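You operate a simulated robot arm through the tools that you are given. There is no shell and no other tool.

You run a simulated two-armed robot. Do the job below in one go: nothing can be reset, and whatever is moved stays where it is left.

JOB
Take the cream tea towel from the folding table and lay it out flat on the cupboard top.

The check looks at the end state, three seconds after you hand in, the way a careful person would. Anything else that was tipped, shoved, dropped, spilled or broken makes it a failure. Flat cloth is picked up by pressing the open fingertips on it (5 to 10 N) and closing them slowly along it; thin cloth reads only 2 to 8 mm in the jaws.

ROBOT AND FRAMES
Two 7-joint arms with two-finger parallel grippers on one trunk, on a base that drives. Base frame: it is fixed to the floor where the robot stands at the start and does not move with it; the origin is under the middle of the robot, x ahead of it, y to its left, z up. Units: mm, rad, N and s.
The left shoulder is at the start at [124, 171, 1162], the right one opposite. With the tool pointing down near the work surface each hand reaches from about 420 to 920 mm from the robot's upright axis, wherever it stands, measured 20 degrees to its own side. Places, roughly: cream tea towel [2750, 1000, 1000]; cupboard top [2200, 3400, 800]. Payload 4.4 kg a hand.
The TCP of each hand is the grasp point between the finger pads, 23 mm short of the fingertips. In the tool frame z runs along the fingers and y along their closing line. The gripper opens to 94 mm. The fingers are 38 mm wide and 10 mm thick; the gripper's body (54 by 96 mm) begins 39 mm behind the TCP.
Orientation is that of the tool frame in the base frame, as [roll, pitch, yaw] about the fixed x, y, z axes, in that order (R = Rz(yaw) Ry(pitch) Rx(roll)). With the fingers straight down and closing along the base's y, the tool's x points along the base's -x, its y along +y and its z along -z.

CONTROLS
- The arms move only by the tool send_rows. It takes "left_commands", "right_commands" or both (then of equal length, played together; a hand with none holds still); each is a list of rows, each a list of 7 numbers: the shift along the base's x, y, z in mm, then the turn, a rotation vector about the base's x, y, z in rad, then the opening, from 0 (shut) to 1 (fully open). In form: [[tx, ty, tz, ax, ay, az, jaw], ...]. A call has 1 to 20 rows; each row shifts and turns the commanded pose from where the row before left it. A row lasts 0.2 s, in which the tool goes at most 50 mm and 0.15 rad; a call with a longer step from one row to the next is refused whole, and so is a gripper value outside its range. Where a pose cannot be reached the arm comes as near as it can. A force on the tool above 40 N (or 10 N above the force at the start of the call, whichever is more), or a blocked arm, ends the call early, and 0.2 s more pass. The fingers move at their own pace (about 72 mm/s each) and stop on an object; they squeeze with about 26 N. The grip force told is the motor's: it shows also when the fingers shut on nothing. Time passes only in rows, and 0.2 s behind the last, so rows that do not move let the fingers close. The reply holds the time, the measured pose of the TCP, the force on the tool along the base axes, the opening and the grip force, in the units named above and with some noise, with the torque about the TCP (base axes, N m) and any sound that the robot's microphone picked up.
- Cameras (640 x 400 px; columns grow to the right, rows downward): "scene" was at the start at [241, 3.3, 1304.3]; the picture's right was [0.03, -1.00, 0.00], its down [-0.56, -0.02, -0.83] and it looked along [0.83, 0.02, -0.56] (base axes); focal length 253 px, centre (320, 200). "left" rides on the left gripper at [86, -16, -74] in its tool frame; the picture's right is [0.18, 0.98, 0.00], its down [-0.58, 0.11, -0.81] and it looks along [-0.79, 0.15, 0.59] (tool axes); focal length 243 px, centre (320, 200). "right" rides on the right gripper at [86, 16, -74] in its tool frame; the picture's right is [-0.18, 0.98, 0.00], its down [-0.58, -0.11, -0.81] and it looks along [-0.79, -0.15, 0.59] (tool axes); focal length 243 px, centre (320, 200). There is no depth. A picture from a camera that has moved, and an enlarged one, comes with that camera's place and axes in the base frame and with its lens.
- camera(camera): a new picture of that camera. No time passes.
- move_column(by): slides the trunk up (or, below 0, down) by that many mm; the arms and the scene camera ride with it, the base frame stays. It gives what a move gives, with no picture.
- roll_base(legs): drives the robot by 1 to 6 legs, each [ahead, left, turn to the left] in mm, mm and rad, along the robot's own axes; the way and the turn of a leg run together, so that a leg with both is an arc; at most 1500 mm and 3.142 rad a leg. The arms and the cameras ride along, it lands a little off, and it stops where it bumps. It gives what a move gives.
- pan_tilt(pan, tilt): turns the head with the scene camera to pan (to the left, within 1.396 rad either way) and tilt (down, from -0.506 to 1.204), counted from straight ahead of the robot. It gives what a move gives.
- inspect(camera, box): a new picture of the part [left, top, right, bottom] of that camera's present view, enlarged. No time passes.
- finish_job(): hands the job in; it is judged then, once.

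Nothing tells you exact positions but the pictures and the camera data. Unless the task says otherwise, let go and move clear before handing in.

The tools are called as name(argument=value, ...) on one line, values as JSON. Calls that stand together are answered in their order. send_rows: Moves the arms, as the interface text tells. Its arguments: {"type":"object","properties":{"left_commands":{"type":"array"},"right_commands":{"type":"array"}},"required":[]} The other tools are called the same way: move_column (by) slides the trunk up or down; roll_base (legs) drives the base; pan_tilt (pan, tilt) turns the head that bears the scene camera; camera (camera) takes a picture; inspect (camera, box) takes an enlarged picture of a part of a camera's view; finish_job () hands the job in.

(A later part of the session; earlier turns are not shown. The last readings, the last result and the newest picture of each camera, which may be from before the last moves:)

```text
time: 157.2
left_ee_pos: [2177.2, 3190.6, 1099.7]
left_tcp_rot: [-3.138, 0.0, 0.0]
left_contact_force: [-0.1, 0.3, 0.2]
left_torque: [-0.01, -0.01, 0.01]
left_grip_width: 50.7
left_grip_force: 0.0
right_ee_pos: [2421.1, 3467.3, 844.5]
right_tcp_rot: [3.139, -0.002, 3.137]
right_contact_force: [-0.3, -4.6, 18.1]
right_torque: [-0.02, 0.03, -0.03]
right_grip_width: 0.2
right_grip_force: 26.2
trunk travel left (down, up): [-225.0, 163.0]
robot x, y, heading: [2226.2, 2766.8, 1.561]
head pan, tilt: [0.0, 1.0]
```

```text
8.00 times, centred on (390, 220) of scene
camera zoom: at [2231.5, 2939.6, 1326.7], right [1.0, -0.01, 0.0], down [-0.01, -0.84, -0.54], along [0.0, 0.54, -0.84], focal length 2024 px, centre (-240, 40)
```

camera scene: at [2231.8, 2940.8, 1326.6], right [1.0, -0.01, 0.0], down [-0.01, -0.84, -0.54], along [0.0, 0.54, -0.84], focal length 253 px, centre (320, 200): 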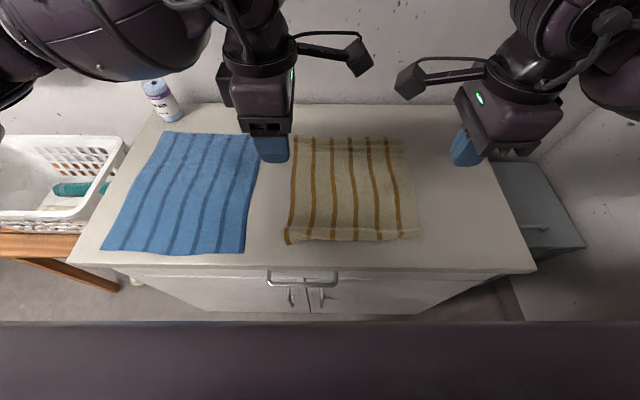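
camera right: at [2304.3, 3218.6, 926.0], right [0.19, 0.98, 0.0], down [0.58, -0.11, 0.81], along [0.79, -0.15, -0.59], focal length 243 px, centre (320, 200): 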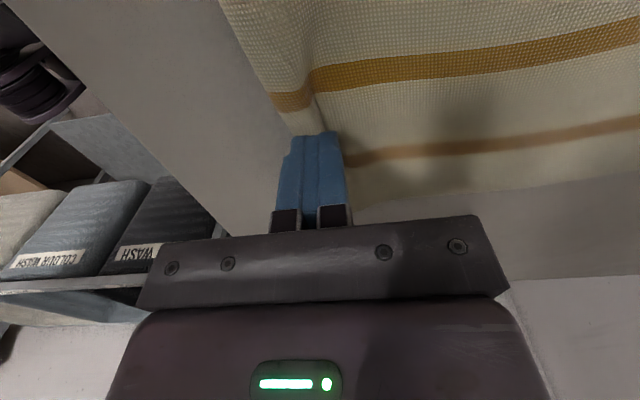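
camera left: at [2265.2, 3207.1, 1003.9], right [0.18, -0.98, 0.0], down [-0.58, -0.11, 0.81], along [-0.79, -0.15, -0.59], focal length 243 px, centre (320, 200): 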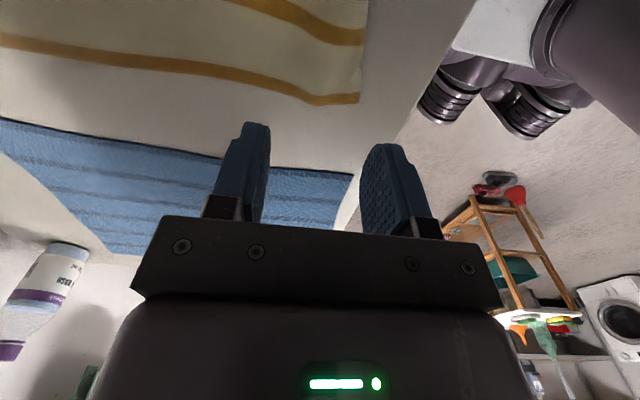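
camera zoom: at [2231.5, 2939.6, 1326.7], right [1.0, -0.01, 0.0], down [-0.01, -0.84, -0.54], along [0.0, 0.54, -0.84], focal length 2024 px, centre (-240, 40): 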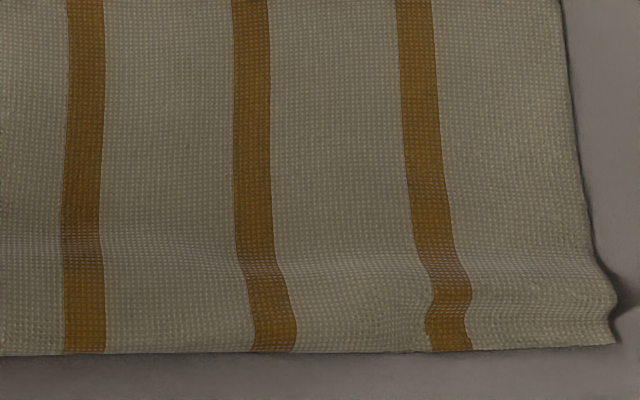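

The pleat at the right corner has opened and the towel is straight again; only a small ripple remains there. I lift off and view closely.

send_rows(right_commands=[[0, 0, 5, 0, 0, 0, 0], [0, 0, 20, 0, 0, 0, 0], [0, 0, 40, 0, 0, 0, 0], [0, -30, 40, 0, 0, 0, 0], [0, -40, 20, 0, 0, 0, 0], [0, -45, 0, 0, 0, 0, 0], [0, -45, 0, 0, 0, 0, 0], [0, -45, 0, 0, 0, 0, 0], [4, -45, 0, 0, 0, 0, 0], [4, -40, 0, 0, 0, 0, 0]])

inspect(camera="scene", box=[280, 110, 420, 180])

inspect(camera="scene", box=[270, 170, 450, 260])

inspect(camera="right", box=[200, 0, 520, 200])

```text
time: 159.4
left_ee_pos: [2177.2, 3191.6, 1100.5]
left_tcp_rot: [-3.138, 0.001, -0.002]
left_contact_force: [0.3, 0.5, 0.3]
left_torque: [0.02, 0.03, -0.02]
left_grip_width: 50.8
left_grip_force: 0.0
right_ee_pos: [2430.0, 3178.5, 967.7]
right_tcp_rot: [3.141, -0.001, 3.139]
right_contact_force: [0.5, 0.4, 0.8]
right_torque: [0.0, 0.04, 0.04]
right_grip_width: 0.0
right_grip_force: 25.9
trunk travel left (down, up): [-225.0, 163.0]
robot x, y, heading: [2231.7, 2761.3, 1.562]
head pan, tilt: [0.0, 1.0]
```

```text
4.57 times, centred on (350, 145) of scene
camera zoom: at [2232.1, 2940.9, 1326.6], right [1.0, -0.01, 0.0], down [-0.01, -0.84, -0.54], along [0.0, 0.54, -0.84], focal length 1157 px, centre (183, 451)
```

zoom: 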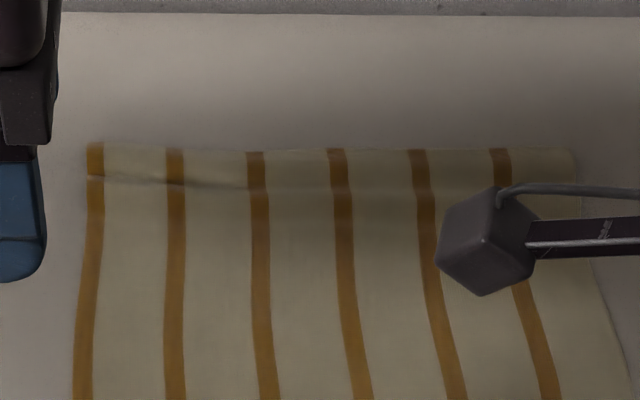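

```text
3.56 times, centred on (360, 215) of scene
camera zoom: at [2232.1, 2940.9, 1326.6], right [1.0, -0.01, 0.0], down [-0.01, -0.84, -0.54], along [0.0, 0.54, -0.84], focal length 900 px, centre (178, 147)
```

zoom: 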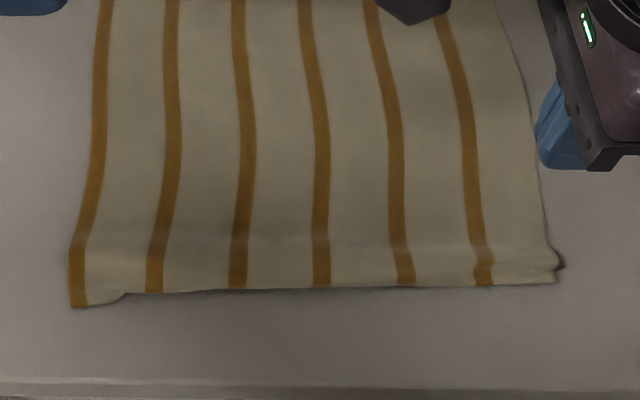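

```text
2.00 times, centred on (360, 100) of right
camera zoom: at [2343.1, 3195.0, 1041.4], right [0.19, 0.98, 0.0], down [0.58, -0.11, 0.81], along [0.79, -0.15, -0.59], focal length 485 px, centre (240, 400)
```

zoom: 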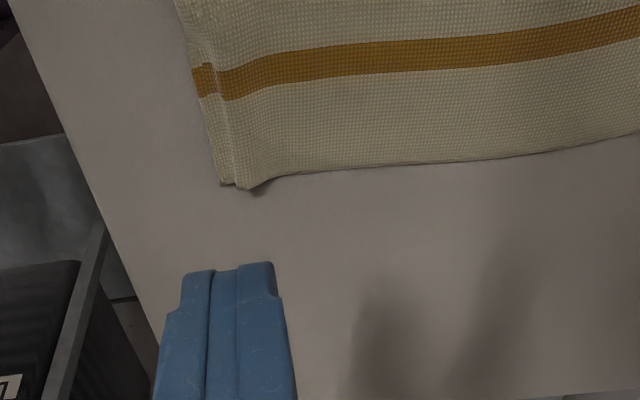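

send_rows(right_commands=[[3, -4, -30, 0, 0, 0, 0], [3, -4, -40, 0, 0, 0, 0], [4, -3, -30, 0, 0, 0, 0], [0, 0, -10, 0, 0, 0, 0], [0, 0, -4, 0, 0, 0, 0], [0, 0, -3, 0, 0, 0, 0], [0, 0, -3, 0, 0, 0, 0], [0, 0, 0, 0, 0, 0, 0]])

```text
time: 161.2
left_ee_pos: [2176.7, 3193.0, 1099.5]
left_tcp_rot: [-3.139, -0.001, -0.001]
left_contact_force: [-0.6, 0.9, 0.0]
left_torque: [0.0, -0.05, -0.05]
left_grip_width: 50.7
left_grip_force: 0.1
right_ee_pos: [2438.8, 3167.1, 847.7]
right_tcp_rot: [-3.141, 0.0, 3.14]
right_contact_force: [0.0, 0.6, 0.4]
right_torque: [0.0, -0.01, 0.01]
right_grip_width: 0.1
right_grip_force: 25.6
trunk travel left (down, up): [-225.0, 163.0]
robot x, y, heading: [2229.2, 2763.0, 1.564]
head pan, tilt: [0.0, 1.0]
```

send_rows(right_commands=[[0, 0, -2, 0, 0, 0, 0], [0, 0, -1.5, 0, 0, 0, 0], [0, 0, 0, 0, 0, 0, 0]])

```text
time: 162.0
left_ee_pos: [2178.0, 3191.8, 1100.4]
left_tcp_rot: [-3.14, 0.0, -0.001]
left_contact_force: [0.1, 0.0, -0.7]
left_torque: [0.01, 0.01, 0.0]
left_grip_width: 50.9
left_grip_force: 0.1
right_ee_pos: [2440.3, 3166.3, 844.9]
right_tcp_rot: [3.138, -0.001, 3.139]
right_contact_force: [2.7, 0.1, 13.2]
right_torque: [-0.05, -0.13, -0.01]
right_grip_width: 0.0
right_grip_force: 26.1
trunk travel left (down, up): [-225.0, 163.0]
robot x, y, heading: [2230.3, 2763.7, 1.565]
head pan, tilt: [0.0, 1.0]
```

send_rows(right_commands=[[0, -2, 0.8, 0, 0, 0, 0], [0, -2, 0, 0, 0, 0, 0], [0, -2, 0, 0, 0, 0, 0], [0, -2, 0, 0, 0, 0, 0], [0, -2, 0, 0, 0, 0, 0], [0, -2, 0, 0, 0, 0, 0], [0, -2, 0, 0, 0, 0, 0], [0, 0, 0, 0, 0, 0, 0], [0, 0, 5, 0, 0, 0, 0], [0, 0, 20, 0, 0, 0, 0], [0, 10, 40, 0, 0, 0, 0], [0, 10, 40, 0, 0, 0, 0]])

inspect(camera="scene", box=[270, 170, 450, 260])

inspect(camera="right", box=[200, 0, 520, 200])

```text
time: 164.6
left_ee_pos: [2176.9, 3192.6, 1101.2]
left_tcp_rot: [-3.139, 0.0, -0.001]
left_contact_force: [-0.7, -0.9, 0.2]
left_torque: [0.02, 0.0, 0.02]
left_grip_width: 50.6
left_grip_force: 0.0
right_ee_pos: [2438.7, 3172.0, 950.2]
right_tcp_rot: [3.141, -0.001, 3.14]
right_contact_force: [-0.6, -0.7, 0.1]
right_torque: [0.01, 0.02, 0.01]
right_grip_width: 0.1
right_grip_force: 26.3
trunk travel left (down, up): [-225.0, 163.0]
robot x, y, heading: [2230.0, 2763.2, 1.56]
head pan, tilt: [0.0, 1.0]
```

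```text
3.56 times, centred on (360, 215) of scene
camera zoom: at [2231.7, 2941.2, 1326.5], right [1.0, -0.01, 0.0], down [-0.01, -0.84, -0.54], along [0.0, 0.54, -0.84], focal length 900 px, centre (178, 147)
```

zoom: 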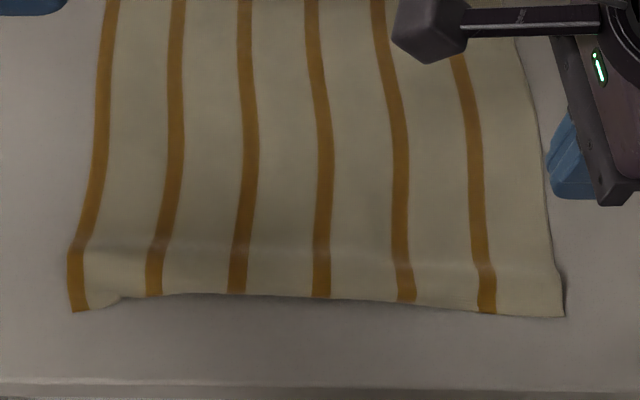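

```text
2.00 times, centred on (360, 100) of right
camera zoom: at [2352.9, 3188.6, 1023.5], right [0.19, 0.98, 0.0], down [0.58, -0.11, 0.81], along [0.79, -0.15, -0.59], focal length 485 px, centre (240, 400)
```

zoom: 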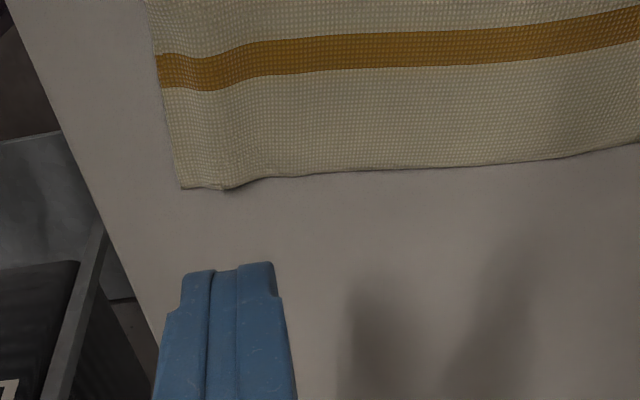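

The right corner is flat now. The remaining far-left crease gets the same treatment: the left hand presses the strip beyond it and pulls toward the back.

send_rows(left_commands=[[0, 0, -40, 0, 0, 0, 0.2], [3, 20, -40, 0, 0, 0, 0], [3, 30, -30, 0, 0, 0, 0], [3, 40, -10, 0, 0, 0, 0], [3, 45, 0, 0, 0, 0, 0], [3, 45, 0, 0, 0, 0, 0], [4, 45, 0, 0, 0, 0, 0], [4, 40, -10, 0, 0, 0, 0], [0, 20, -20, 0, 0, 0, 0], [0, 0, -40, 0, 0, 0, 0], [0, 0, -35, 0, 0, 0, 0], [0, 0, -15, 0, 0, 0, 0], [0, 0, -5, 0, 0, 0, 0], [0, 0, 0, 0, 0, 0, 0]])

inspect(camera="left", box=[180, 0, 440, 160])

inspect(camera="scene", box=[260, 100, 440, 250])

```text
time: 167.6
left_ee_pos: [2200.6, 3477.7, 853.4]
left_tcp_rot: [-3.141, 0.001, -0.002]
left_contact_force: [0.3, 0.3, 0.0]
left_torque: [-0.01, 0.05, -0.03]
left_grip_width: 0.3
left_grip_force: 26.6
right_ee_pos: [2439.7, 3171.9, 949.7]
right_tcp_rot: [3.139, 0.0, 3.14]
right_contact_force: [-0.7, -0.1, 0.0]
right_torque: [0.01, 0.0, -0.05]
right_grip_width: 0.0
right_grip_force: 25.4
trunk travel left (down, up): [-225.0, 163.0]
robot x, y, heading: [2231.7, 2766.2, 1.564]
head pan, tilt: [0.0, 1.0]
```

```text
2.46 times, centred on (310, 80) of left
camera zoom: at [2287.5, 3492.9, 928.1], right [0.18, -0.98, 0.0], down [-0.58, -0.11, 0.81], along [-0.79, -0.15, -0.59], focal length 597 px, centre (345, 495)
```

zoom: 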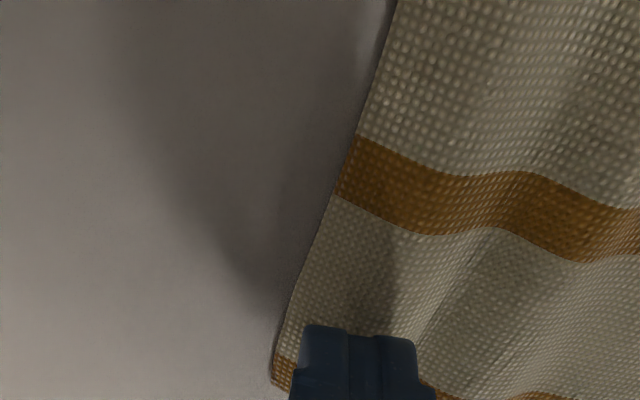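

```text
2.67 times, centred on (350, 175) of scene
camera zoom: at [2231.9, 2941.4, 1326.4], right [1.0, -0.01, 0.0], down [-0.01, -0.84, -0.54], along [0.0, 0.54, -0.84], focal length 675 px, centre (240, 267)
```

zoom: 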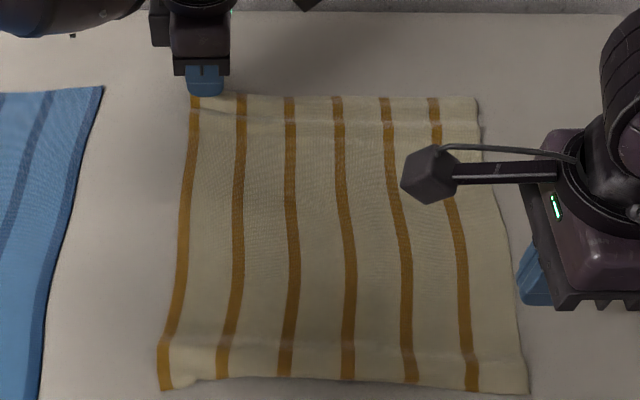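

send_rows(left_commands=[[0, -3, -4, 0, 0, 0, 0], [0, 0, -3, 0, 0, 0, 0], [0, 0, -1.5, 0, 0, 0, 0], [0, 0, -1, 0, 0, 0, 0], [0, 0, 0, 0, 0, 0, 0]])

```text
time: 168.8
left_ee_pos: [2200.3, 3473.0, 844.9]
left_tcp_rot: [-3.141, 0.0, -0.004]
left_contact_force: [-0.6, -1.0, 0.8]
left_torque: [0.01, 0.02, 0.02]
left_grip_width: 0.0
left_grip_force: 25.9
right_ee_pos: [2438.9, 3173.5, 949.1]
right_tcp_rot: [3.14, 0.0, 3.138]
right_contact_force: [-0.1, 0.6, -0.5]
right_torque: [0.02, -0.04, -0.01]
right_grip_width: 0.2
right_grip_force: 25.7
trunk travel left (down, up): [-225.0, 163.0]
robot x, y, heading: [2231.0, 2767.3, 1.561]
head pan, tilt: [0.0, 1.0]
```

send_rows(left_commands=[[0, 0, -1.3, 0, 0, 0, 0], [0, 0, -0.8, 0, 0, 0, 0], [0, 0, 0, 0, 0, 0, 0], [0, 2, 0, 0, 0, 0, 0], [0, 2, 0, 0, 0, 0, 0], [0, 2, 0, 0, 0, 0, 0], [0, 2, 0, 0, 0, 0, 0], [0, 2, 0, 0, 0, 0, 0], [0, 2, 0, 0, 0, 0, 0], [0, 2, 0, 0, 0, 0, 0], [0, 2, 0, 0, 0, 0, 0], [0, 2, 0, 0, 0, 0, 0], [0, 0, 0, 0, 0, 0, 0]])

inspect(camera="scene", box=[260, 100, 440, 250])

inspect(camera="left", box=[180, 0, 640, 160])

```text
time: 171.6
left_ee_pos: [2201.6, 3492.8, 843.8]
left_tcp_rot: [-3.138, 0.001, -0.001]
left_contact_force: [-1.0, -3.3, 16.2]
left_torque: [-0.03, 0.08, 0.01]
left_grip_width: 0.1
left_grip_force: 26.0
right_ee_pos: [2439.6, 3171.6, 950.4]
right_tcp_rot: [3.141, 0.001, 3.141]
right_contact_force: [0.1, -0.2, 0.1]
right_torque: [-0.03, 0.01, 0.04]
right_grip_width: 0.4
right_grip_force: 25.3
trunk travel left (down, up): [-225.0, 163.0]
robot x, y, heading: [2231.1, 2761.2, 1.557]
head pan, tilt: [0.0, 1.0]
```

```text
2.67 times, centred on (350, 175) of scene
camera zoom: at [2232.0, 2939.7, 1326.8], right [1.0, -0.01, 0.0], down [-0.01, -0.84, -0.54], along [0.0, 0.54, -0.84], focal length 675 px, centre (240, 267)
```

zoom: 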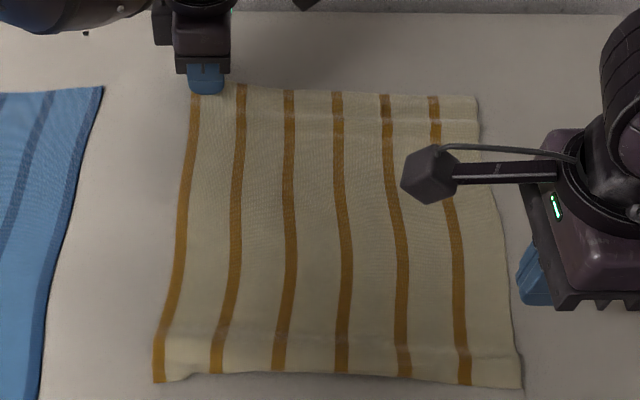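

```text
1.39 times, centred on (410, 80) of left
camera zoom: at [2287.8, 3506.6, 918.7], right [0.18, -0.98, 0.0], down [-0.58, -0.11, 0.81], along [-0.79, -0.15, -0.59], focal length 338 px, centre (195, 367)
```

zoom: 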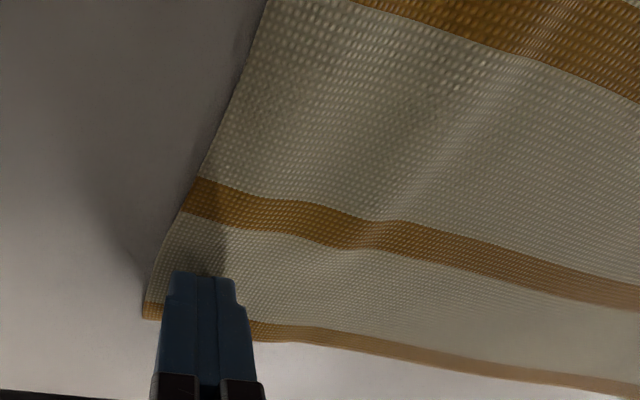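

The far-left crease has flattened. I lift both hands away and inspect the whole towel.

send_rows(left_commands=[[0, 0, 5, 0, 0, 0, 0], [0, 0, 20, 0, 0, 0, 0], [0, -10, 40, 0, 0, 0, 0], [-5, -40, 20, 0, 0, 0, 0], [-5, -45, 0, 0, 0, 0, 0], [-10, -45, 0, 0, 0, 0, 0], [-10, -45, 10, 0, 0, 0, 0], [-20, -40, 20, 0, 0, 0, 0], [-30, -30, 25, 0, 0, 0, 0], [-35, 0, 30, 0, 0, 0, 0], [-35, 0, 30, 0, 0, 0, 0]], right_commands=[[5, 0, 20, 0, 0, 0, 0], [10, 5, 40, 0, 0, 0, 0], [10, 10, 40, 0, 0, 0, 0], [20, 10, 30, 0, 0, 0, 0], [25, 10, 20, 0, 0, 0, 0], [30, 0, 0, 0, 0, 0, 0], [30, 0, 0, 0, 0, 0, 0], [30, 0, 0, 0, 0, 0, 0], [0, 0, 0, 0, 0, 0, 0], [0, 0, 0, 0, 0, 0, 0], [0, 0, 0, 0, 0, 0, 0]])

inspect(camera="scene", box=[260, 110, 440, 250])

inspect(camera="scene", box=[280, 200, 430, 250])

inspect(camera="scene", box=[285, 115, 415, 170])

```text
time: 174.2
left_ee_pos: [2024.1, 3240.2, 1039.9]
left_tcp_rot: [3.141, -0.013, 0.019]
left_contact_force: [0.4, -0.1, 0.6]
left_torque: [0.03, 0.01, 0.02]
left_grip_width: 0.1
left_grip_force: 25.9
right_ee_pos: [2569.1, 3223.9, 1105.7]
right_tcp_rot: [3.14, 0.007, -3.121]
right_contact_force: [-0.1, 0.8, 0.1]
right_torque: [-0.01, 0.0, 0.02]
right_grip_width: 0.1
right_grip_force: 25.8
trunk travel left (down, up): [-225.0, 163.0]
robot x, y, heading: [2229.3, 2767.6, 1.581]
head pan, tilt: [0.0, 1.0]
stopped in row 11 (left hand): the arm was blocked; the commanded pose is now the measured one
```

```text
2.86 times, centred on (350, 180) of scene
camera zoom: at [2206.8, 2949.1, 1326.7], right [1.0, 0.01, 0.02], down [0.02, -0.84, -0.54], along [0.01, 0.54, -0.84], focal length 723 px, centre (234, 257)
```

zoom: 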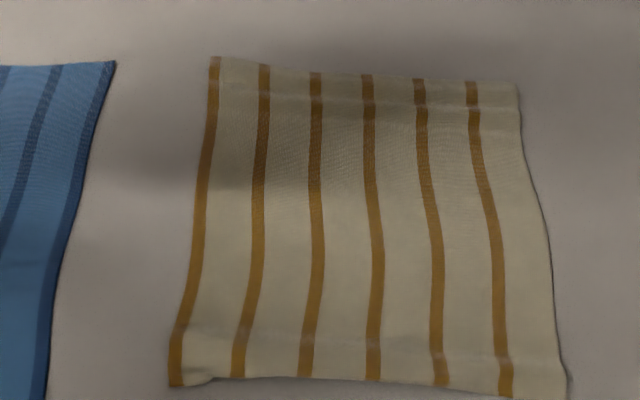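

```text
4.27 times, centred on (355, 225) of scene
camera zoom: at [2206.8, 2949.1, 1326.7], right [1.0, 0.01, 0.02], down [0.02, -0.84, -0.54], along [0.01, 0.54, -0.84], focal length 1080 px, centre (171, 93)
```

zoom: 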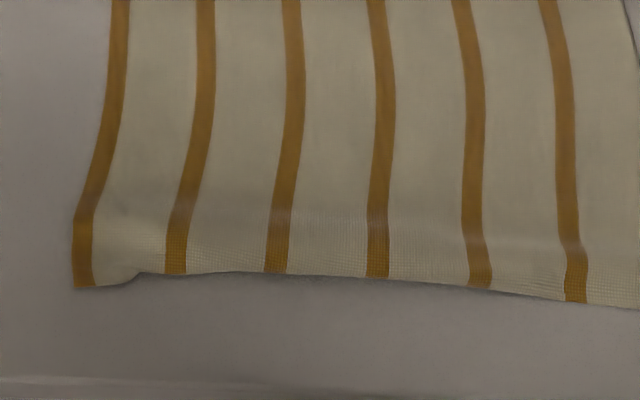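

```text
4.92 times, centred on (350, 142) of scene
camera zoom: at [2206.8, 2949.1, 1326.7], right [1.0, 0.01, 0.02], down [0.02, -0.84, -0.54], along [0.01, 0.54, -0.84], focal length 1246 px, centre (172, 483)
```

zoom: 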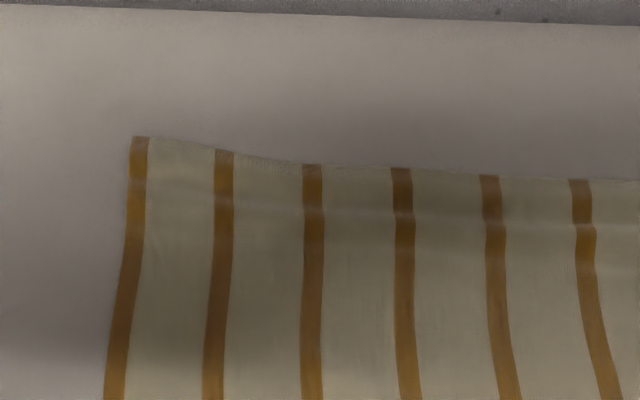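

The left arm was blocked on its way out. I look at the left side to see what it is touching before moving anything.

pan_tilt(pan=0.8, tilt=0.7)

camera(camera="scene")

camera(camera="left")

```text
time: 175.3
left_ee_pos: [2026.1, 3243.0, 1034.6]
left_tcp_rot: [3.132, -0.017, 0.016]
left_contact_force: [0.2, -0.1, -0.3]
left_torque: [0.0, 0.0, 0.01]
left_grip_width: 0.0
left_grip_force: 26.2
right_ee_pos: [2572.0, 3224.1, 1102.2]
right_tcp_rot: [-3.134, 0.011, -3.125]
right_contact_force: [-0.2, -0.2, 0.0]
right_torque: [0.01, 0.02, 0.0]
right_grip_width: 0.2
right_grip_force: 26.3
trunk travel left (down, up): [-225.0, 163.0]
robot x, y, heading: [2233.2, 2764.2, 1.58]
head pan, tilt: [0.799, 0.7]
```

```text
taken
camera scene: at [2146.9, 2942.2, 1347.0], right [0.69, 0.72, 0.01], down [0.48, -0.45, -0.75], along [-0.54, 0.52, -0.66], focal length 253 px, centre (320, 200)
```

scene: 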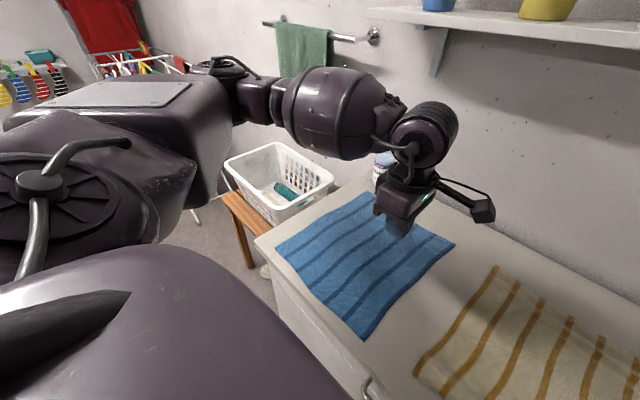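

```text
taken
camera left: at [2112.3, 3259.9, 1110.6], right [0.2, -0.98, 0.01], down [-0.59, -0.11, 0.8], along [-0.78, -0.17, -0.6], focal length 243 px, centre (320, 200)
```

left: 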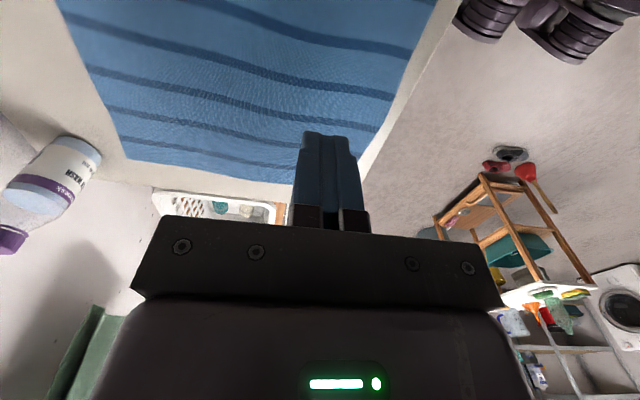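

pan_tilt(pan=-0.8, tilt=0.5)

camera(camera="scene")

pan_tilt(pan=1.3, tilt=0.6)

camera(camera="scene")

camera(camera="right")

```text
time: 177.0
left_ee_pos: [2026.8, 3241.3, 1035.7]
left_tcp_rot: [3.133, -0.015, 0.015]
left_contact_force: [0.2, 0.5, 0.3]
left_torque: [-0.01, -0.01, 0.02]
left_grip_width: 0.1
left_grip_force: 26.4
right_ee_pos: [2571.3, 3224.1, 1101.3]
right_tcp_rot: [-3.134, 0.011, -3.124]
right_contact_force: [-0.1, 0.6, -0.6]
right_torque: [0.0, 0.02, -0.01]
right_grip_width: 0.0
right_grip_force: 26.1
trunk travel left (down, up): [-225.0, 163.0]
robot x, y, heading: [2228.8, 2763.5, 1.583]
head pan, tilt: [-0.799, 0.499]
```

```text
taken
camera scene: at [2272.7, 2947.7, 1366.8], right [0.7, -0.71, 0.02], down [-0.33, -0.34, -0.88], along [0.63, 0.61, -0.47], focal length 253 px, centre (320, 200)
```

scene: 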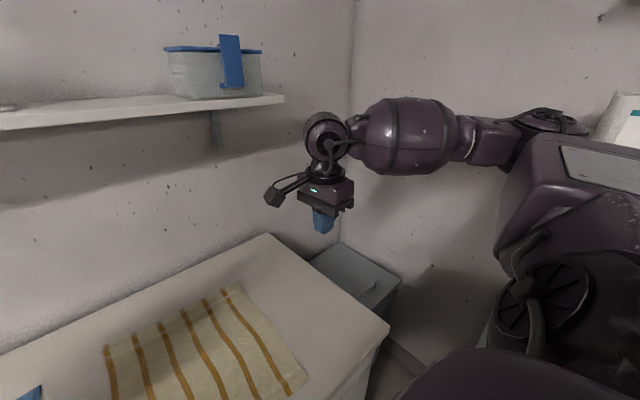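

```text
time: 179.0
left_ee_pos: [2026.7, 3242.7, 1035.7]
left_tcp_rot: [3.134, -0.016, 0.015]
left_contact_force: [0.3, 0.5, -0.3]
left_torque: [0.0, 0.02, -0.02]
left_grip_width: 0.1
left_grip_force: 25.5
right_ee_pos: [2572.1, 3223.5, 1101.5]
right_tcp_rot: [-3.133, 0.01, -3.123]
right_contact_force: [0.0, 0.3, -0.4]
right_torque: [0.02, -0.02, -0.02]
right_grip_width: 0.2
right_grip_force: 25.6
trunk travel left (down, up): [-225.0, 163.0]
robot x, y, heading: [2233.9, 2762.0, 1.577]
head pan, tilt: [1.3, 0.6]
```

```text
taken
camera scene: at [2123.0, 2906.6, 1355.5], right [0.26, 0.97, 0.0], down [0.56, -0.15, -0.81], along [-0.79, 0.21, -0.58], focal length 253 px, centre (320, 200)
```

scene: 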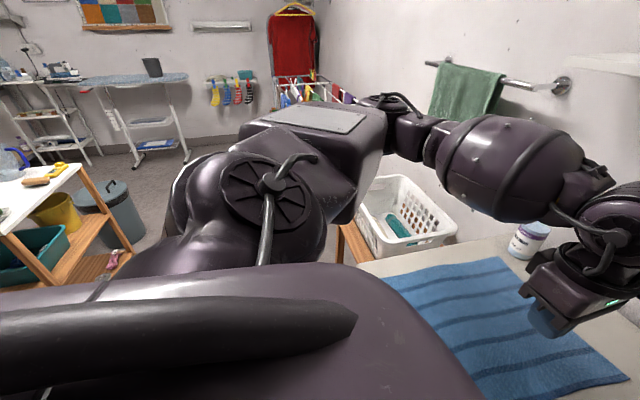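

```text
taken
camera right: at [2484.4, 3239.3, 1174.3], right [0.17, 0.99, -0.01], down [0.57, -0.09, 0.81], along [0.8, -0.14, -0.58], focal length 243 px, centre (320, 200)
```

right: 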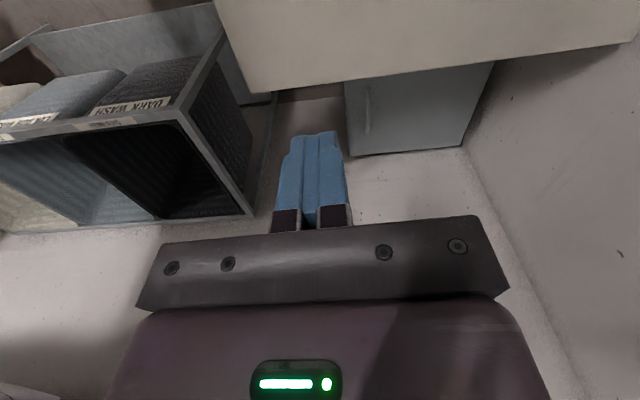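

The robot leans left slightly, so the right elbow is probably pressing on the wall shelf at the right. I bring the right hand back inward along the same way, high above the towel.

send_rows(right_commands=[[-15, 0, 0, 0, 0, 0, 0], [-20, 0, 0, 0, 0, 0, 0], [-20, 0, 0, 0, 0, 0, 0], [-20, 0, 0, 0, 0, 0, 0], [-20, 0, 0, 0, 0, 0, 0], [-20, 0, 0, 0, 0, 0, 0], [0, 0, 0, 0, 0, 0, 0]])

pan_tilt(pan=-1.0, tilt=0.3)

camera(camera="scene")

```text
time: 180.6
left_ee_pos: [2047.2, 3235.8, 1042.0]
left_tcp_rot: [-3.141, 0.001, 0.008]
left_contact_force: [0.2, -0.1, 0.2]
left_torque: [-0.01, -0.01, -0.01]
left_grip_width: 0.1
left_grip_force: 26.5
right_ee_pos: [2477.0, 3212.2, 1100.9]
right_tcp_rot: [3.14, -0.006, -3.132]
right_contact_force: [0.2, 1.0, -0.6]
right_torque: [-0.02, 0.02, -0.01]
right_grip_width: 0.0
right_grip_force: 25.9
trunk travel left (down, up): [-225.0, 163.0]
robot x, y, heading: [2230.2, 2764.3, 1.57]
head pan, tilt: [1.3, 0.6]
```

```text
time: 182.7
left_ee_pos: [2045.7, 3235.2, 1045.0]
left_tcp_rot: [3.141, 0.0, 0.01]
left_contact_force: [0.7, -0.3, -0.8]
left_torque: [-0.01, 0.0, 0.03]
left_grip_width: 0.0
left_grip_force: 25.8
right_ee_pos: [2476.9, 3212.8, 1100.2]
right_tcp_rot: [3.14, -0.007, -3.131]
right_contact_force: [-0.8, -0.1, 0.5]
right_torque: [0.01, 0.01, 0.02]
right_grip_width: 0.0
right_grip_force: 26.1
trunk travel left (down, up): [-225.0, 163.0]
robot x, y, heading: [2229.4, 2762.7, 1.568]
head pan, tilt: [-1.0, 0.3]
```

```text
taken
camera scene: at [2308.7, 2923.0, 1385.9], right [0.54, -0.84, 0.0], down [-0.25, -0.16, -0.96], along [0.8, 0.52, -0.3], focal length 253 px, centre (320, 200)
```

scene: 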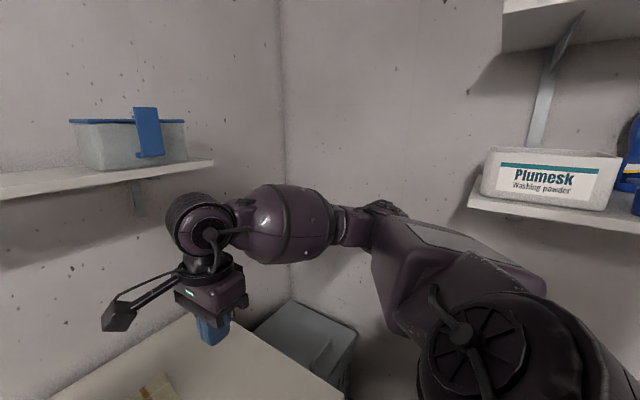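

The lean has gone and the shelf items look in place. I move the right hand a little further inward and re-inspect the towel.

send_rows(right_commands=[[-15, 0, 0, 0, 0, 0, 0], [-15, 0, 0, 0, 0, 0, 0], [0, 0, 0, 0, 0, 0, 0]])

pan_tilt(pan=0.0, tilt=1.0)

camera(camera="scene")

inspect(camera="scene", box=[260, 110, 440, 250])

inspect(camera="scene", box=[270, 200, 440, 255])

```text
time: 183.5
left_ee_pos: [2047.0, 3236.2, 1042.7]
left_tcp_rot: [-3.139, 0.0, 0.009]
left_contact_force: [0.7, 0.1, -0.9]
left_torque: [0.01, 0.01, 0.0]
left_grip_width: 0.0
left_grip_force: 26.1
right_ee_pos: [2447.0, 3212.8, 1098.6]
right_tcp_rot: [3.141, -0.004, -3.132]
right_contact_force: [-0.9, 1.2, 0.2]
right_torque: [-0.02, -0.01, 0.02]
right_grip_width: 0.2
right_grip_force: 26.0
trunk travel left (down, up): [-225.0, 163.0]
robot x, y, heading: [2229.8, 2764.4, 1.573]
head pan, tilt: [-1.0, 0.3]
```

```text
time: 184.8
left_ee_pos: [2046.1, 3236.0, 1042.2]
left_tcp_rot: [-3.139, -0.001, 0.009]
left_contact_force: [-1.4, 0.3, -0.2]
left_torque: [0.0, -0.02, 0.0]
left_grip_width: 0.0
left_grip_force: 26.7
right_ee_pos: [2447.3, 3212.5, 1099.3]
right_tcp_rot: [3.14, -0.007, -3.13]
right_contact_force: [-1.0, -0.3, -0.4]
right_torque: [0.02, 0.0, 0.01]
right_grip_width: 0.1
right_grip_force: 25.8
trunk travel left (down, up): [-225.0, 163.0]
robot x, y, heading: [2225.5, 2763.2, 1.57]
head pan, tilt: [0.0, 1.0]
```

```text
taken
camera scene: at [2230.2, 2942.1, 1326.5], right [1.0, 0.0, 0.0], down [0.0, -0.84, -0.54], along [0.0, 0.54, -0.84], focal length 253 px, centre (320, 200)
```

scene: 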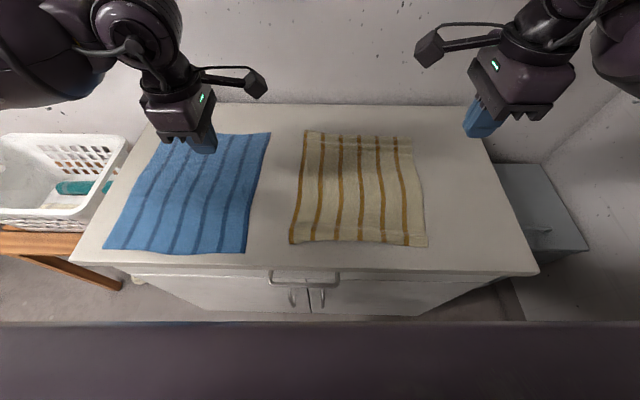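

```text
2.86 times, centred on (350, 180) of scene
camera zoom: at [2230.2, 2942.1, 1326.5], right [1.0, 0.0, 0.0], down [0.0, -0.84, -0.54], along [0.0, 0.54, -0.84], focal length 723 px, centre (234, 257)
```

zoom: 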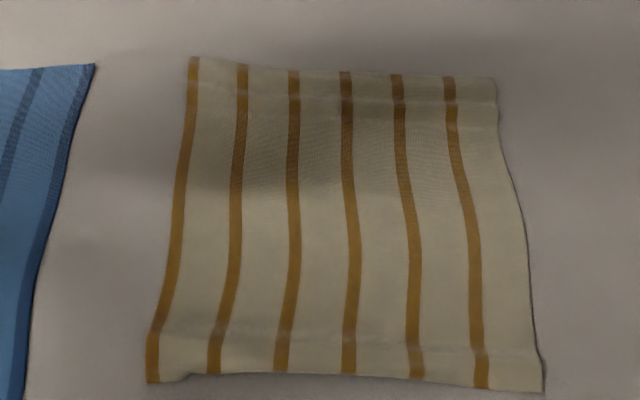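

```text
3.76 times, centred on (355, 228) of scene
camera zoom: at [2230.2, 2942.1, 1326.5], right [1.0, 0.0, 0.0], down [0.0, -0.84, -0.54], along [0.0, 0.54, -0.84], focal length 953 px, centre (188, 96)
```

zoom: 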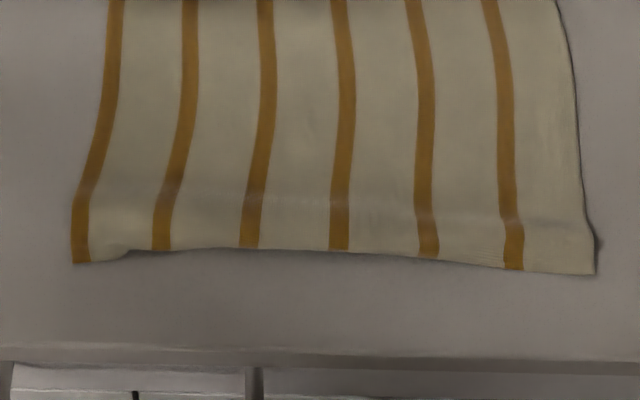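

The towel lies nearly flat; only a slight ripple remains along the middle of the front edge. I press and draw that edge toward me by about 10 mm at two spots.

send_rows(right_commands=[[-20, -8, -30, 0, 0, 0, 0], [-20, -8, -40, 0, 0, 0, 0], [-20, -8, -45, 0, 0, 0, 0], [-20, -8, -45, 0, 0, 0, 0], [-20, -6, -40, 0, 0, 0, 0], [-2, 0, -25, 0, 0, 0, 0], [0, 0, -15, 0, 0, 0, 0], [0, 0, -5, 0, 0, 0, 0], [0, 0, -4, 0, 0, 0, 0], [0, 0, -3, 0, 0, 0, 0], [0, 0, 0, 0, 0, 0, 0]])

inspect(camera="right", box=[160, 0, 480, 200])

```text
time: 187.2
left_ee_pos: [2046.3, 3235.5, 1042.6]
left_tcp_rot: [-3.141, -0.002, 0.008]
left_contact_force: [0.0, 0.7, -0.6]
left_torque: [0.01, -0.01, 0.01]
left_grip_width: 0.0
left_grip_force: 25.9
right_ee_pos: [2344.9, 3174.8, 847.1]
right_tcp_rot: [3.139, -0.005, -3.132]
right_contact_force: [0.8, 0.4, 0.2]
right_torque: [0.0, 0.01, -0.02]
right_grip_width: 0.1
right_grip_force: 26.3
trunk travel left (down, up): [-225.0, 163.0]
robot x, y, heading: [2230.3, 2764.3, 1.574]
head pan, tilt: [0.0, 1.0]
```

```text
2.00 times, centred on (320, 100) of right
camera zoom: at [2258.9, 3189.8, 922.3], right [0.17, 0.98, 0.0], down [0.59, -0.1, 0.8], along [0.79, -0.14, -0.6], focal length 485 px, centre (320, 400)
```

zoom: 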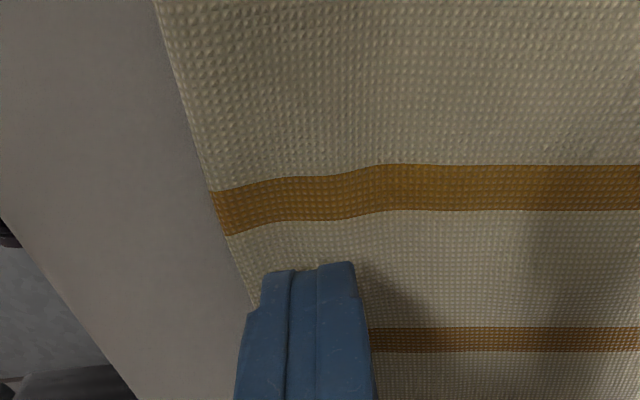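

send_rows(right_commands=[[0, -4, -1.5, 0, 0, 0, 0], [0, 0, -1.3, 0, 0, 0, 0], [0, 0, 0, 0, 0, 0, 0], [0, -2, 0, 0, 0, 0, 0], [0, -2, 0, 0, 0, 0, 0], [0, -2, 0, 0, 0, 0, 0], [0, -2, 0, 0, 0, 0, 0], [0, -2, 0, 0, 0, 0, 0], [0, 0, 4, 0, 0, 0, 0], [0, 0, 10, 0, 0, 0, 0], [-25, 5, 10, 0, 0, 0, 0], [-30, 5, 0, 0, 0, 0, 0], [-30, 4, 0, 0, 0, 0, 0], [0, 0, -10, 0, 0, 0, 0], [0, 0, -8, 0, 0, 0, 0], [0, 0, 0, 0, 0, 0, 0]])

inspect(camera="right", box=[160, 0, 480, 200])

```text
time: 190.6
left_ee_pos: [2046.5, 3235.0, 1043.0]
left_tcp_rot: [-3.14, -0.002, 0.008]
left_contact_force: [0.1, 0.5, -0.3]
left_torque: [-0.04, 0.03, 0.0]
left_grip_width: 0.2
left_grip_force: 26.0
right_ee_pos: [2260.9, 3176.3, 852.3]
right_tcp_rot: [3.141, -0.006, -3.132]
right_contact_force: [-0.4, 0.9, 0.5]
right_torque: [-0.05, 0.03, -0.01]
right_grip_width: 0.0
right_grip_force: 25.9
trunk travel left (down, up): [-225.0, 163.0]
robot x, y, heading: [2230.1, 2764.8, 1.572]
head pan, tilt: [0.0, 1.0]
```

```text
2.00 times, centred on (320, 100) of right
camera zoom: at [2173.7, 3190.0, 925.6], right [0.17, 0.98, 0.0], down [0.59, -0.1, 0.8], along [0.79, -0.14, -0.6], focal length 485 px, centre (320, 400)
```

zoom: 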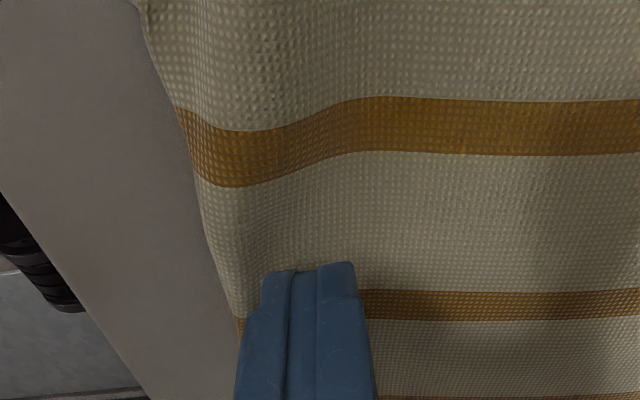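

send_rows(right_commands=[[0, -4, -3, 0, 0, 0, 0], [0, 0, -3, 0, 0, 0, 0], [0, 0, -1.7, 0, 0, 0, 0], [0, 0, 0, 0, 0, 0, 0], [0, -2, 0, 0, 0, 0, 0], [0, -2, 0, 0, 0, 0, 0], [0, -2, 0, 0, 0, 0, 0], [0, -2, 0, 0, 0, 0, 0], [0, -2, 0, 0, 0, 0, 0], [0, 0, 0, 0, 0, 0, 0], [0, 0, 4, 0, 0, 0, 0], [0, 0, 15, 0, 0, 0, 0], [0, 10, 30, 0, 0, 0, 0], [20, 10, 40, 0, 0, 0, 0], [30, 10, 40, 0, 0, 0, 0], [35, 0, 30, 0, 0, 0, 0], [35, 0, 20, 0, 0, 0, 0]])

inspect(camera="scene", box=[260, 110, 440, 255])

inspect(camera="scene", box=[270, 200, 440, 255])

```text
refused: row 15 steps farther than a row can; nothing moved
```

```text
2.76 times, centred on (350, 182) of scene
camera zoom: at [2230.2, 2942.0, 1326.4], right [1.0, 0.0, 0.0], down [0.0, -0.84, -0.54], along [0.0, 0.54, -0.84], focal length 698 px, centre (237, 248)
```

zoom: 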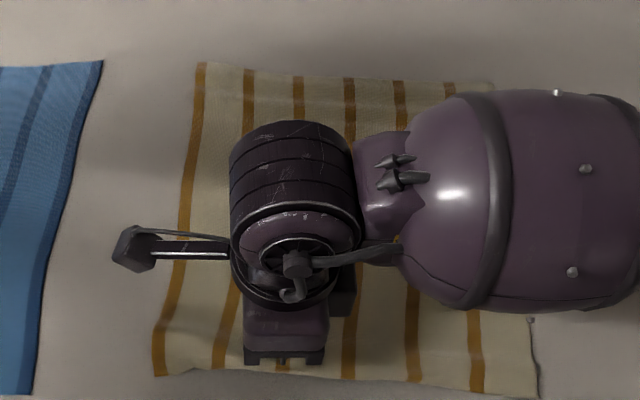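

```text
3.76 times, centred on (355, 228) of scene
camera zoom: at [2230.2, 2942.0, 1326.4], right [1.0, 0.0, 0.0], down [0.0, -0.84, -0.54], along [0.0, 0.54, -0.84], focal length 953 px, centre (188, 96)
```

zoom: 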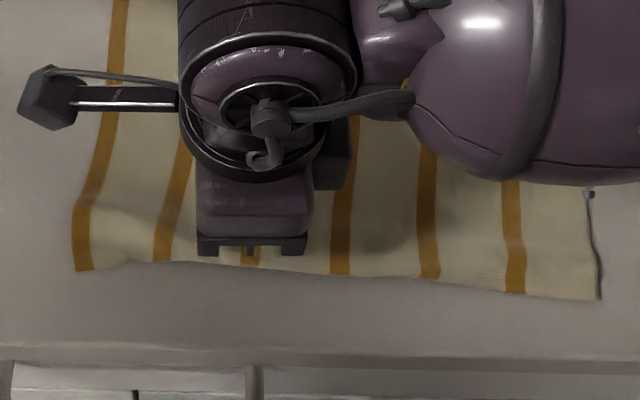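

The towel follows each pull, so the right front corner is now only about 14 mm from the cupboard edge. Here I'll just pat, then draw the towel back from its far edge.

send_rows(right_commands=[[0, -4, -3, 0, 0, 0, 0], [0, 0, -3, 0, 0, 0, 0], [0, 0, -1.7, 0, 0, 0, 0], [0, 0, 0, 0, 0, 0, 0], [0, -2, 0, 0, 0, 0, 0], [0, -2, 0, 0, 0, 0, 0], [0, 0, 0, 0, 0, 0, 0], [0, 0, 4, 0, 0, 0, 0], [0, 0, 15, 0, 0, 0, 0], [0, 10, 30, 0, 0, 0, 0], [20, 20, 35, 0, 0, 0, 0], [30, 30, 10, 0, 0, 0, 0], [30, 35, 0, 0, 0, 0, 0], [30, 35, 0, 0, 0, 0, 0], [30, 35, 0, 0, 0, 0, 0], [20, 40, 0, 0, 0, 0, 0], [0, 45, 0, 0, 0, 0, 0]])

inspect(camera="scene", box=[260, 100, 440, 255])

camera(camera="right")

```text
time: 194.2
left_ee_pos: [2045.3, 3235.4, 1041.9]
left_tcp_rot: [-3.142, 0.001, 0.008]
left_contact_force: [0.1, 0.9, 0.1]
left_torque: [-0.03, 0.0, 0.02]
left_grip_width: 0.1
left_grip_force: 26.2
right_ee_pos: [2419.9, 3416.6, 936.8]
right_tcp_rot: [-3.141, -0.006, -3.13]
right_contact_force: [0.4, -0.5, 0.3]
right_torque: [0.01, -0.04, -0.01]
right_grip_width: 0.0
right_grip_force: 25.6
trunk travel left (down, up): [-225.0, 163.0]
robot x, y, heading: [2232.0, 2760.1, 1.572]
head pan, tilt: [0.0, 1.0]
```

```text
2.58 times, centred on (350, 178) of scene
camera zoom: at [2229.5, 2942.8, 1326.2], right [1.0, 0.0, 0.0], down [0.0, -0.84, -0.54], along [0.0, 0.54, -0.84], focal length 653 px, centre (243, 258)
```

zoom: 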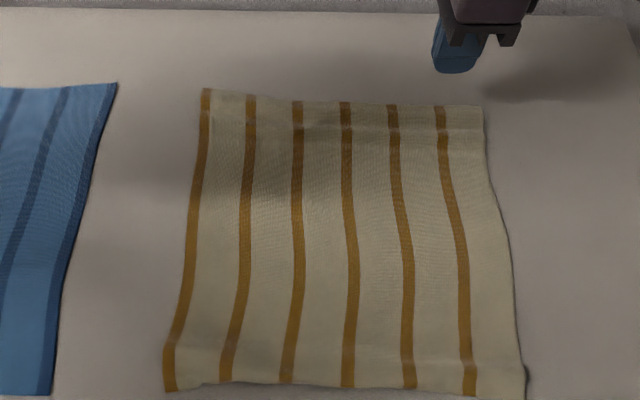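

```text
taken
camera right: at [2334.0, 3431.4, 1010.8], right [0.17, 0.98, 0.0], down [0.59, -0.1, 0.8], along [0.79, -0.14, -0.6], focal length 243 px, centre (320, 200)
```

right: 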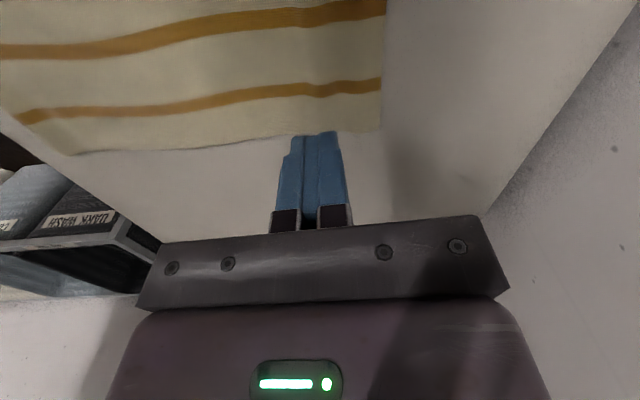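

send_rows(right_commands=[[10, 15, -20, 0, 0, 0, 0], [10, 15, -30, 0, 0, 0, 0], [0, 0, -25, 0, 0, 0, 0], [0, 0, -8, 0, 0, 0, 0], [0, 0, -4, 0, 0, 0, 0], [0, 0, -2, 0, 0, 0, 0], [0, 0, 0, 0, 0, 0, 0]])

inspect(camera="right", box=[160, 0, 480, 200])

```text
time: 195.8
left_ee_pos: [2044.8, 3234.0, 1043.0]
left_tcp_rot: [-3.14, -0.001, 0.008]
left_contact_force: [-0.3, 0.2, -1.3]
left_torque: [0.03, -0.01, 0.02]
left_grip_width: 0.2
left_grip_force: 26.2
right_ee_pos: [2440.7, 3447.1, 848.4]
right_tcp_rot: [3.14, -0.008, -3.129]
right_contact_force: [0.1, -0.2, 0.2]
right_torque: [0.0, 0.04, 0.0]
right_grip_width: 0.1
right_grip_force: 25.4
trunk travel left (down, up): [-225.0, 163.0]
robot x, y, heading: [2231.7, 2763.1, 1.575]
head pan, tilt: [0.0, 1.0]
```

```text
2.00 times, centred on (320, 100) of right
camera zoom: at [2353.6, 3461.8, 922.8], right [0.17, 0.98, 0.0], down [0.59, -0.1, 0.8], along [0.79, -0.14, -0.6], focal length 485 px, centre (320, 400)
```

zoom: 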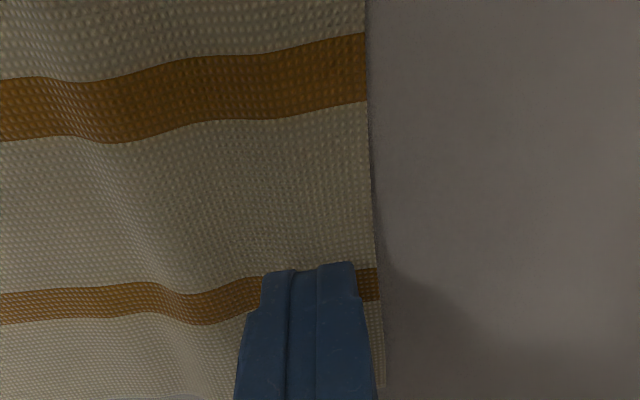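

send_rows(right_commands=[[0, -2, -2, 0, 0, 0, 0], [0, 0, -1.5, 0, 0, 0, 0], [0, 0, -1.2, 0, 0, 0, 0], [0, 0, 0, 0, 0, 0, 0], [0, 2.5, 0, 0, 0, 0, 0], [0, 2.5, 0, 0, 0, 0, 0], [0, 2.5, 0, 0, 0, 0, 0], [0, 2.5, 0, 0, 0, 0, 0], [0, 2.5, 0, 0, 0, 0, 0], [0, 2.5, 0, 0, 0, 0, 0], [0, 2.5, 0, 0, 0, 0, 0], [0, 2.5, 0, 0, 0, 0, 0], [0, 2.5, 0, 0, 0, 0, 0], [0, 2.5, 0, 0, 0, 0, 0], [0, 2.5, 0, 0, 0, 0, 0], [0, 2.5, 0, 0, 0, 0, 0], [0, 0, 0, 0, 0, 0, 0]])

inspect(camera="scene", box=[260, 100, 440, 255])

```text
time: 199.4
left_ee_pos: [2045.6, 3234.4, 1042.7]
left_tcp_rot: [-3.139, 0.0, 0.009]
left_contact_force: [-0.7, 0.8, 1.2]
left_torque: [0.01, 0.02, -0.03]
left_grip_width: 0.2
left_grip_force: 26.4
right_ee_pos: [2439.8, 3474.2, 845.1]
right_tcp_rot: [3.14, -0.004, -3.131]
right_contact_force: [-0.2, -1.6, 9.4]
right_torque: [0.0, -0.07, -0.03]
right_grip_width: 0.1
right_grip_force: 26.0
trunk travel left (down, up): [-225.0, 163.0]
robot x, y, heading: [2230.2, 2764.1, 1.571]
head pan, tilt: [0.0, 1.0]
```

```text
2.58 times, centred on (350, 178) of scene
camera zoom: at [2229.9, 2941.1, 1326.6], right [1.0, 0.0, 0.0], down [0.0, -0.84, -0.54], along [0.0, 0.54, -0.84], focal length 653 px, centre (243, 258)
```

zoom: 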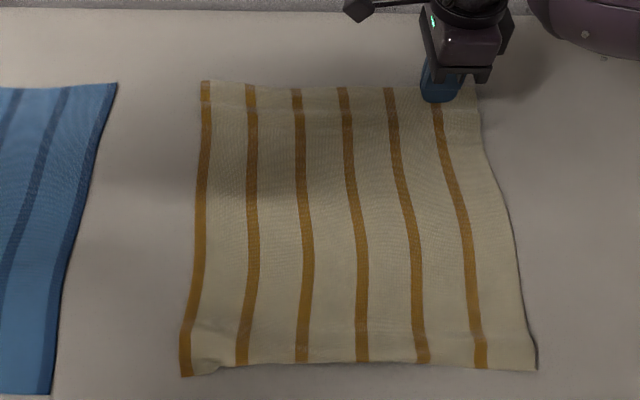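

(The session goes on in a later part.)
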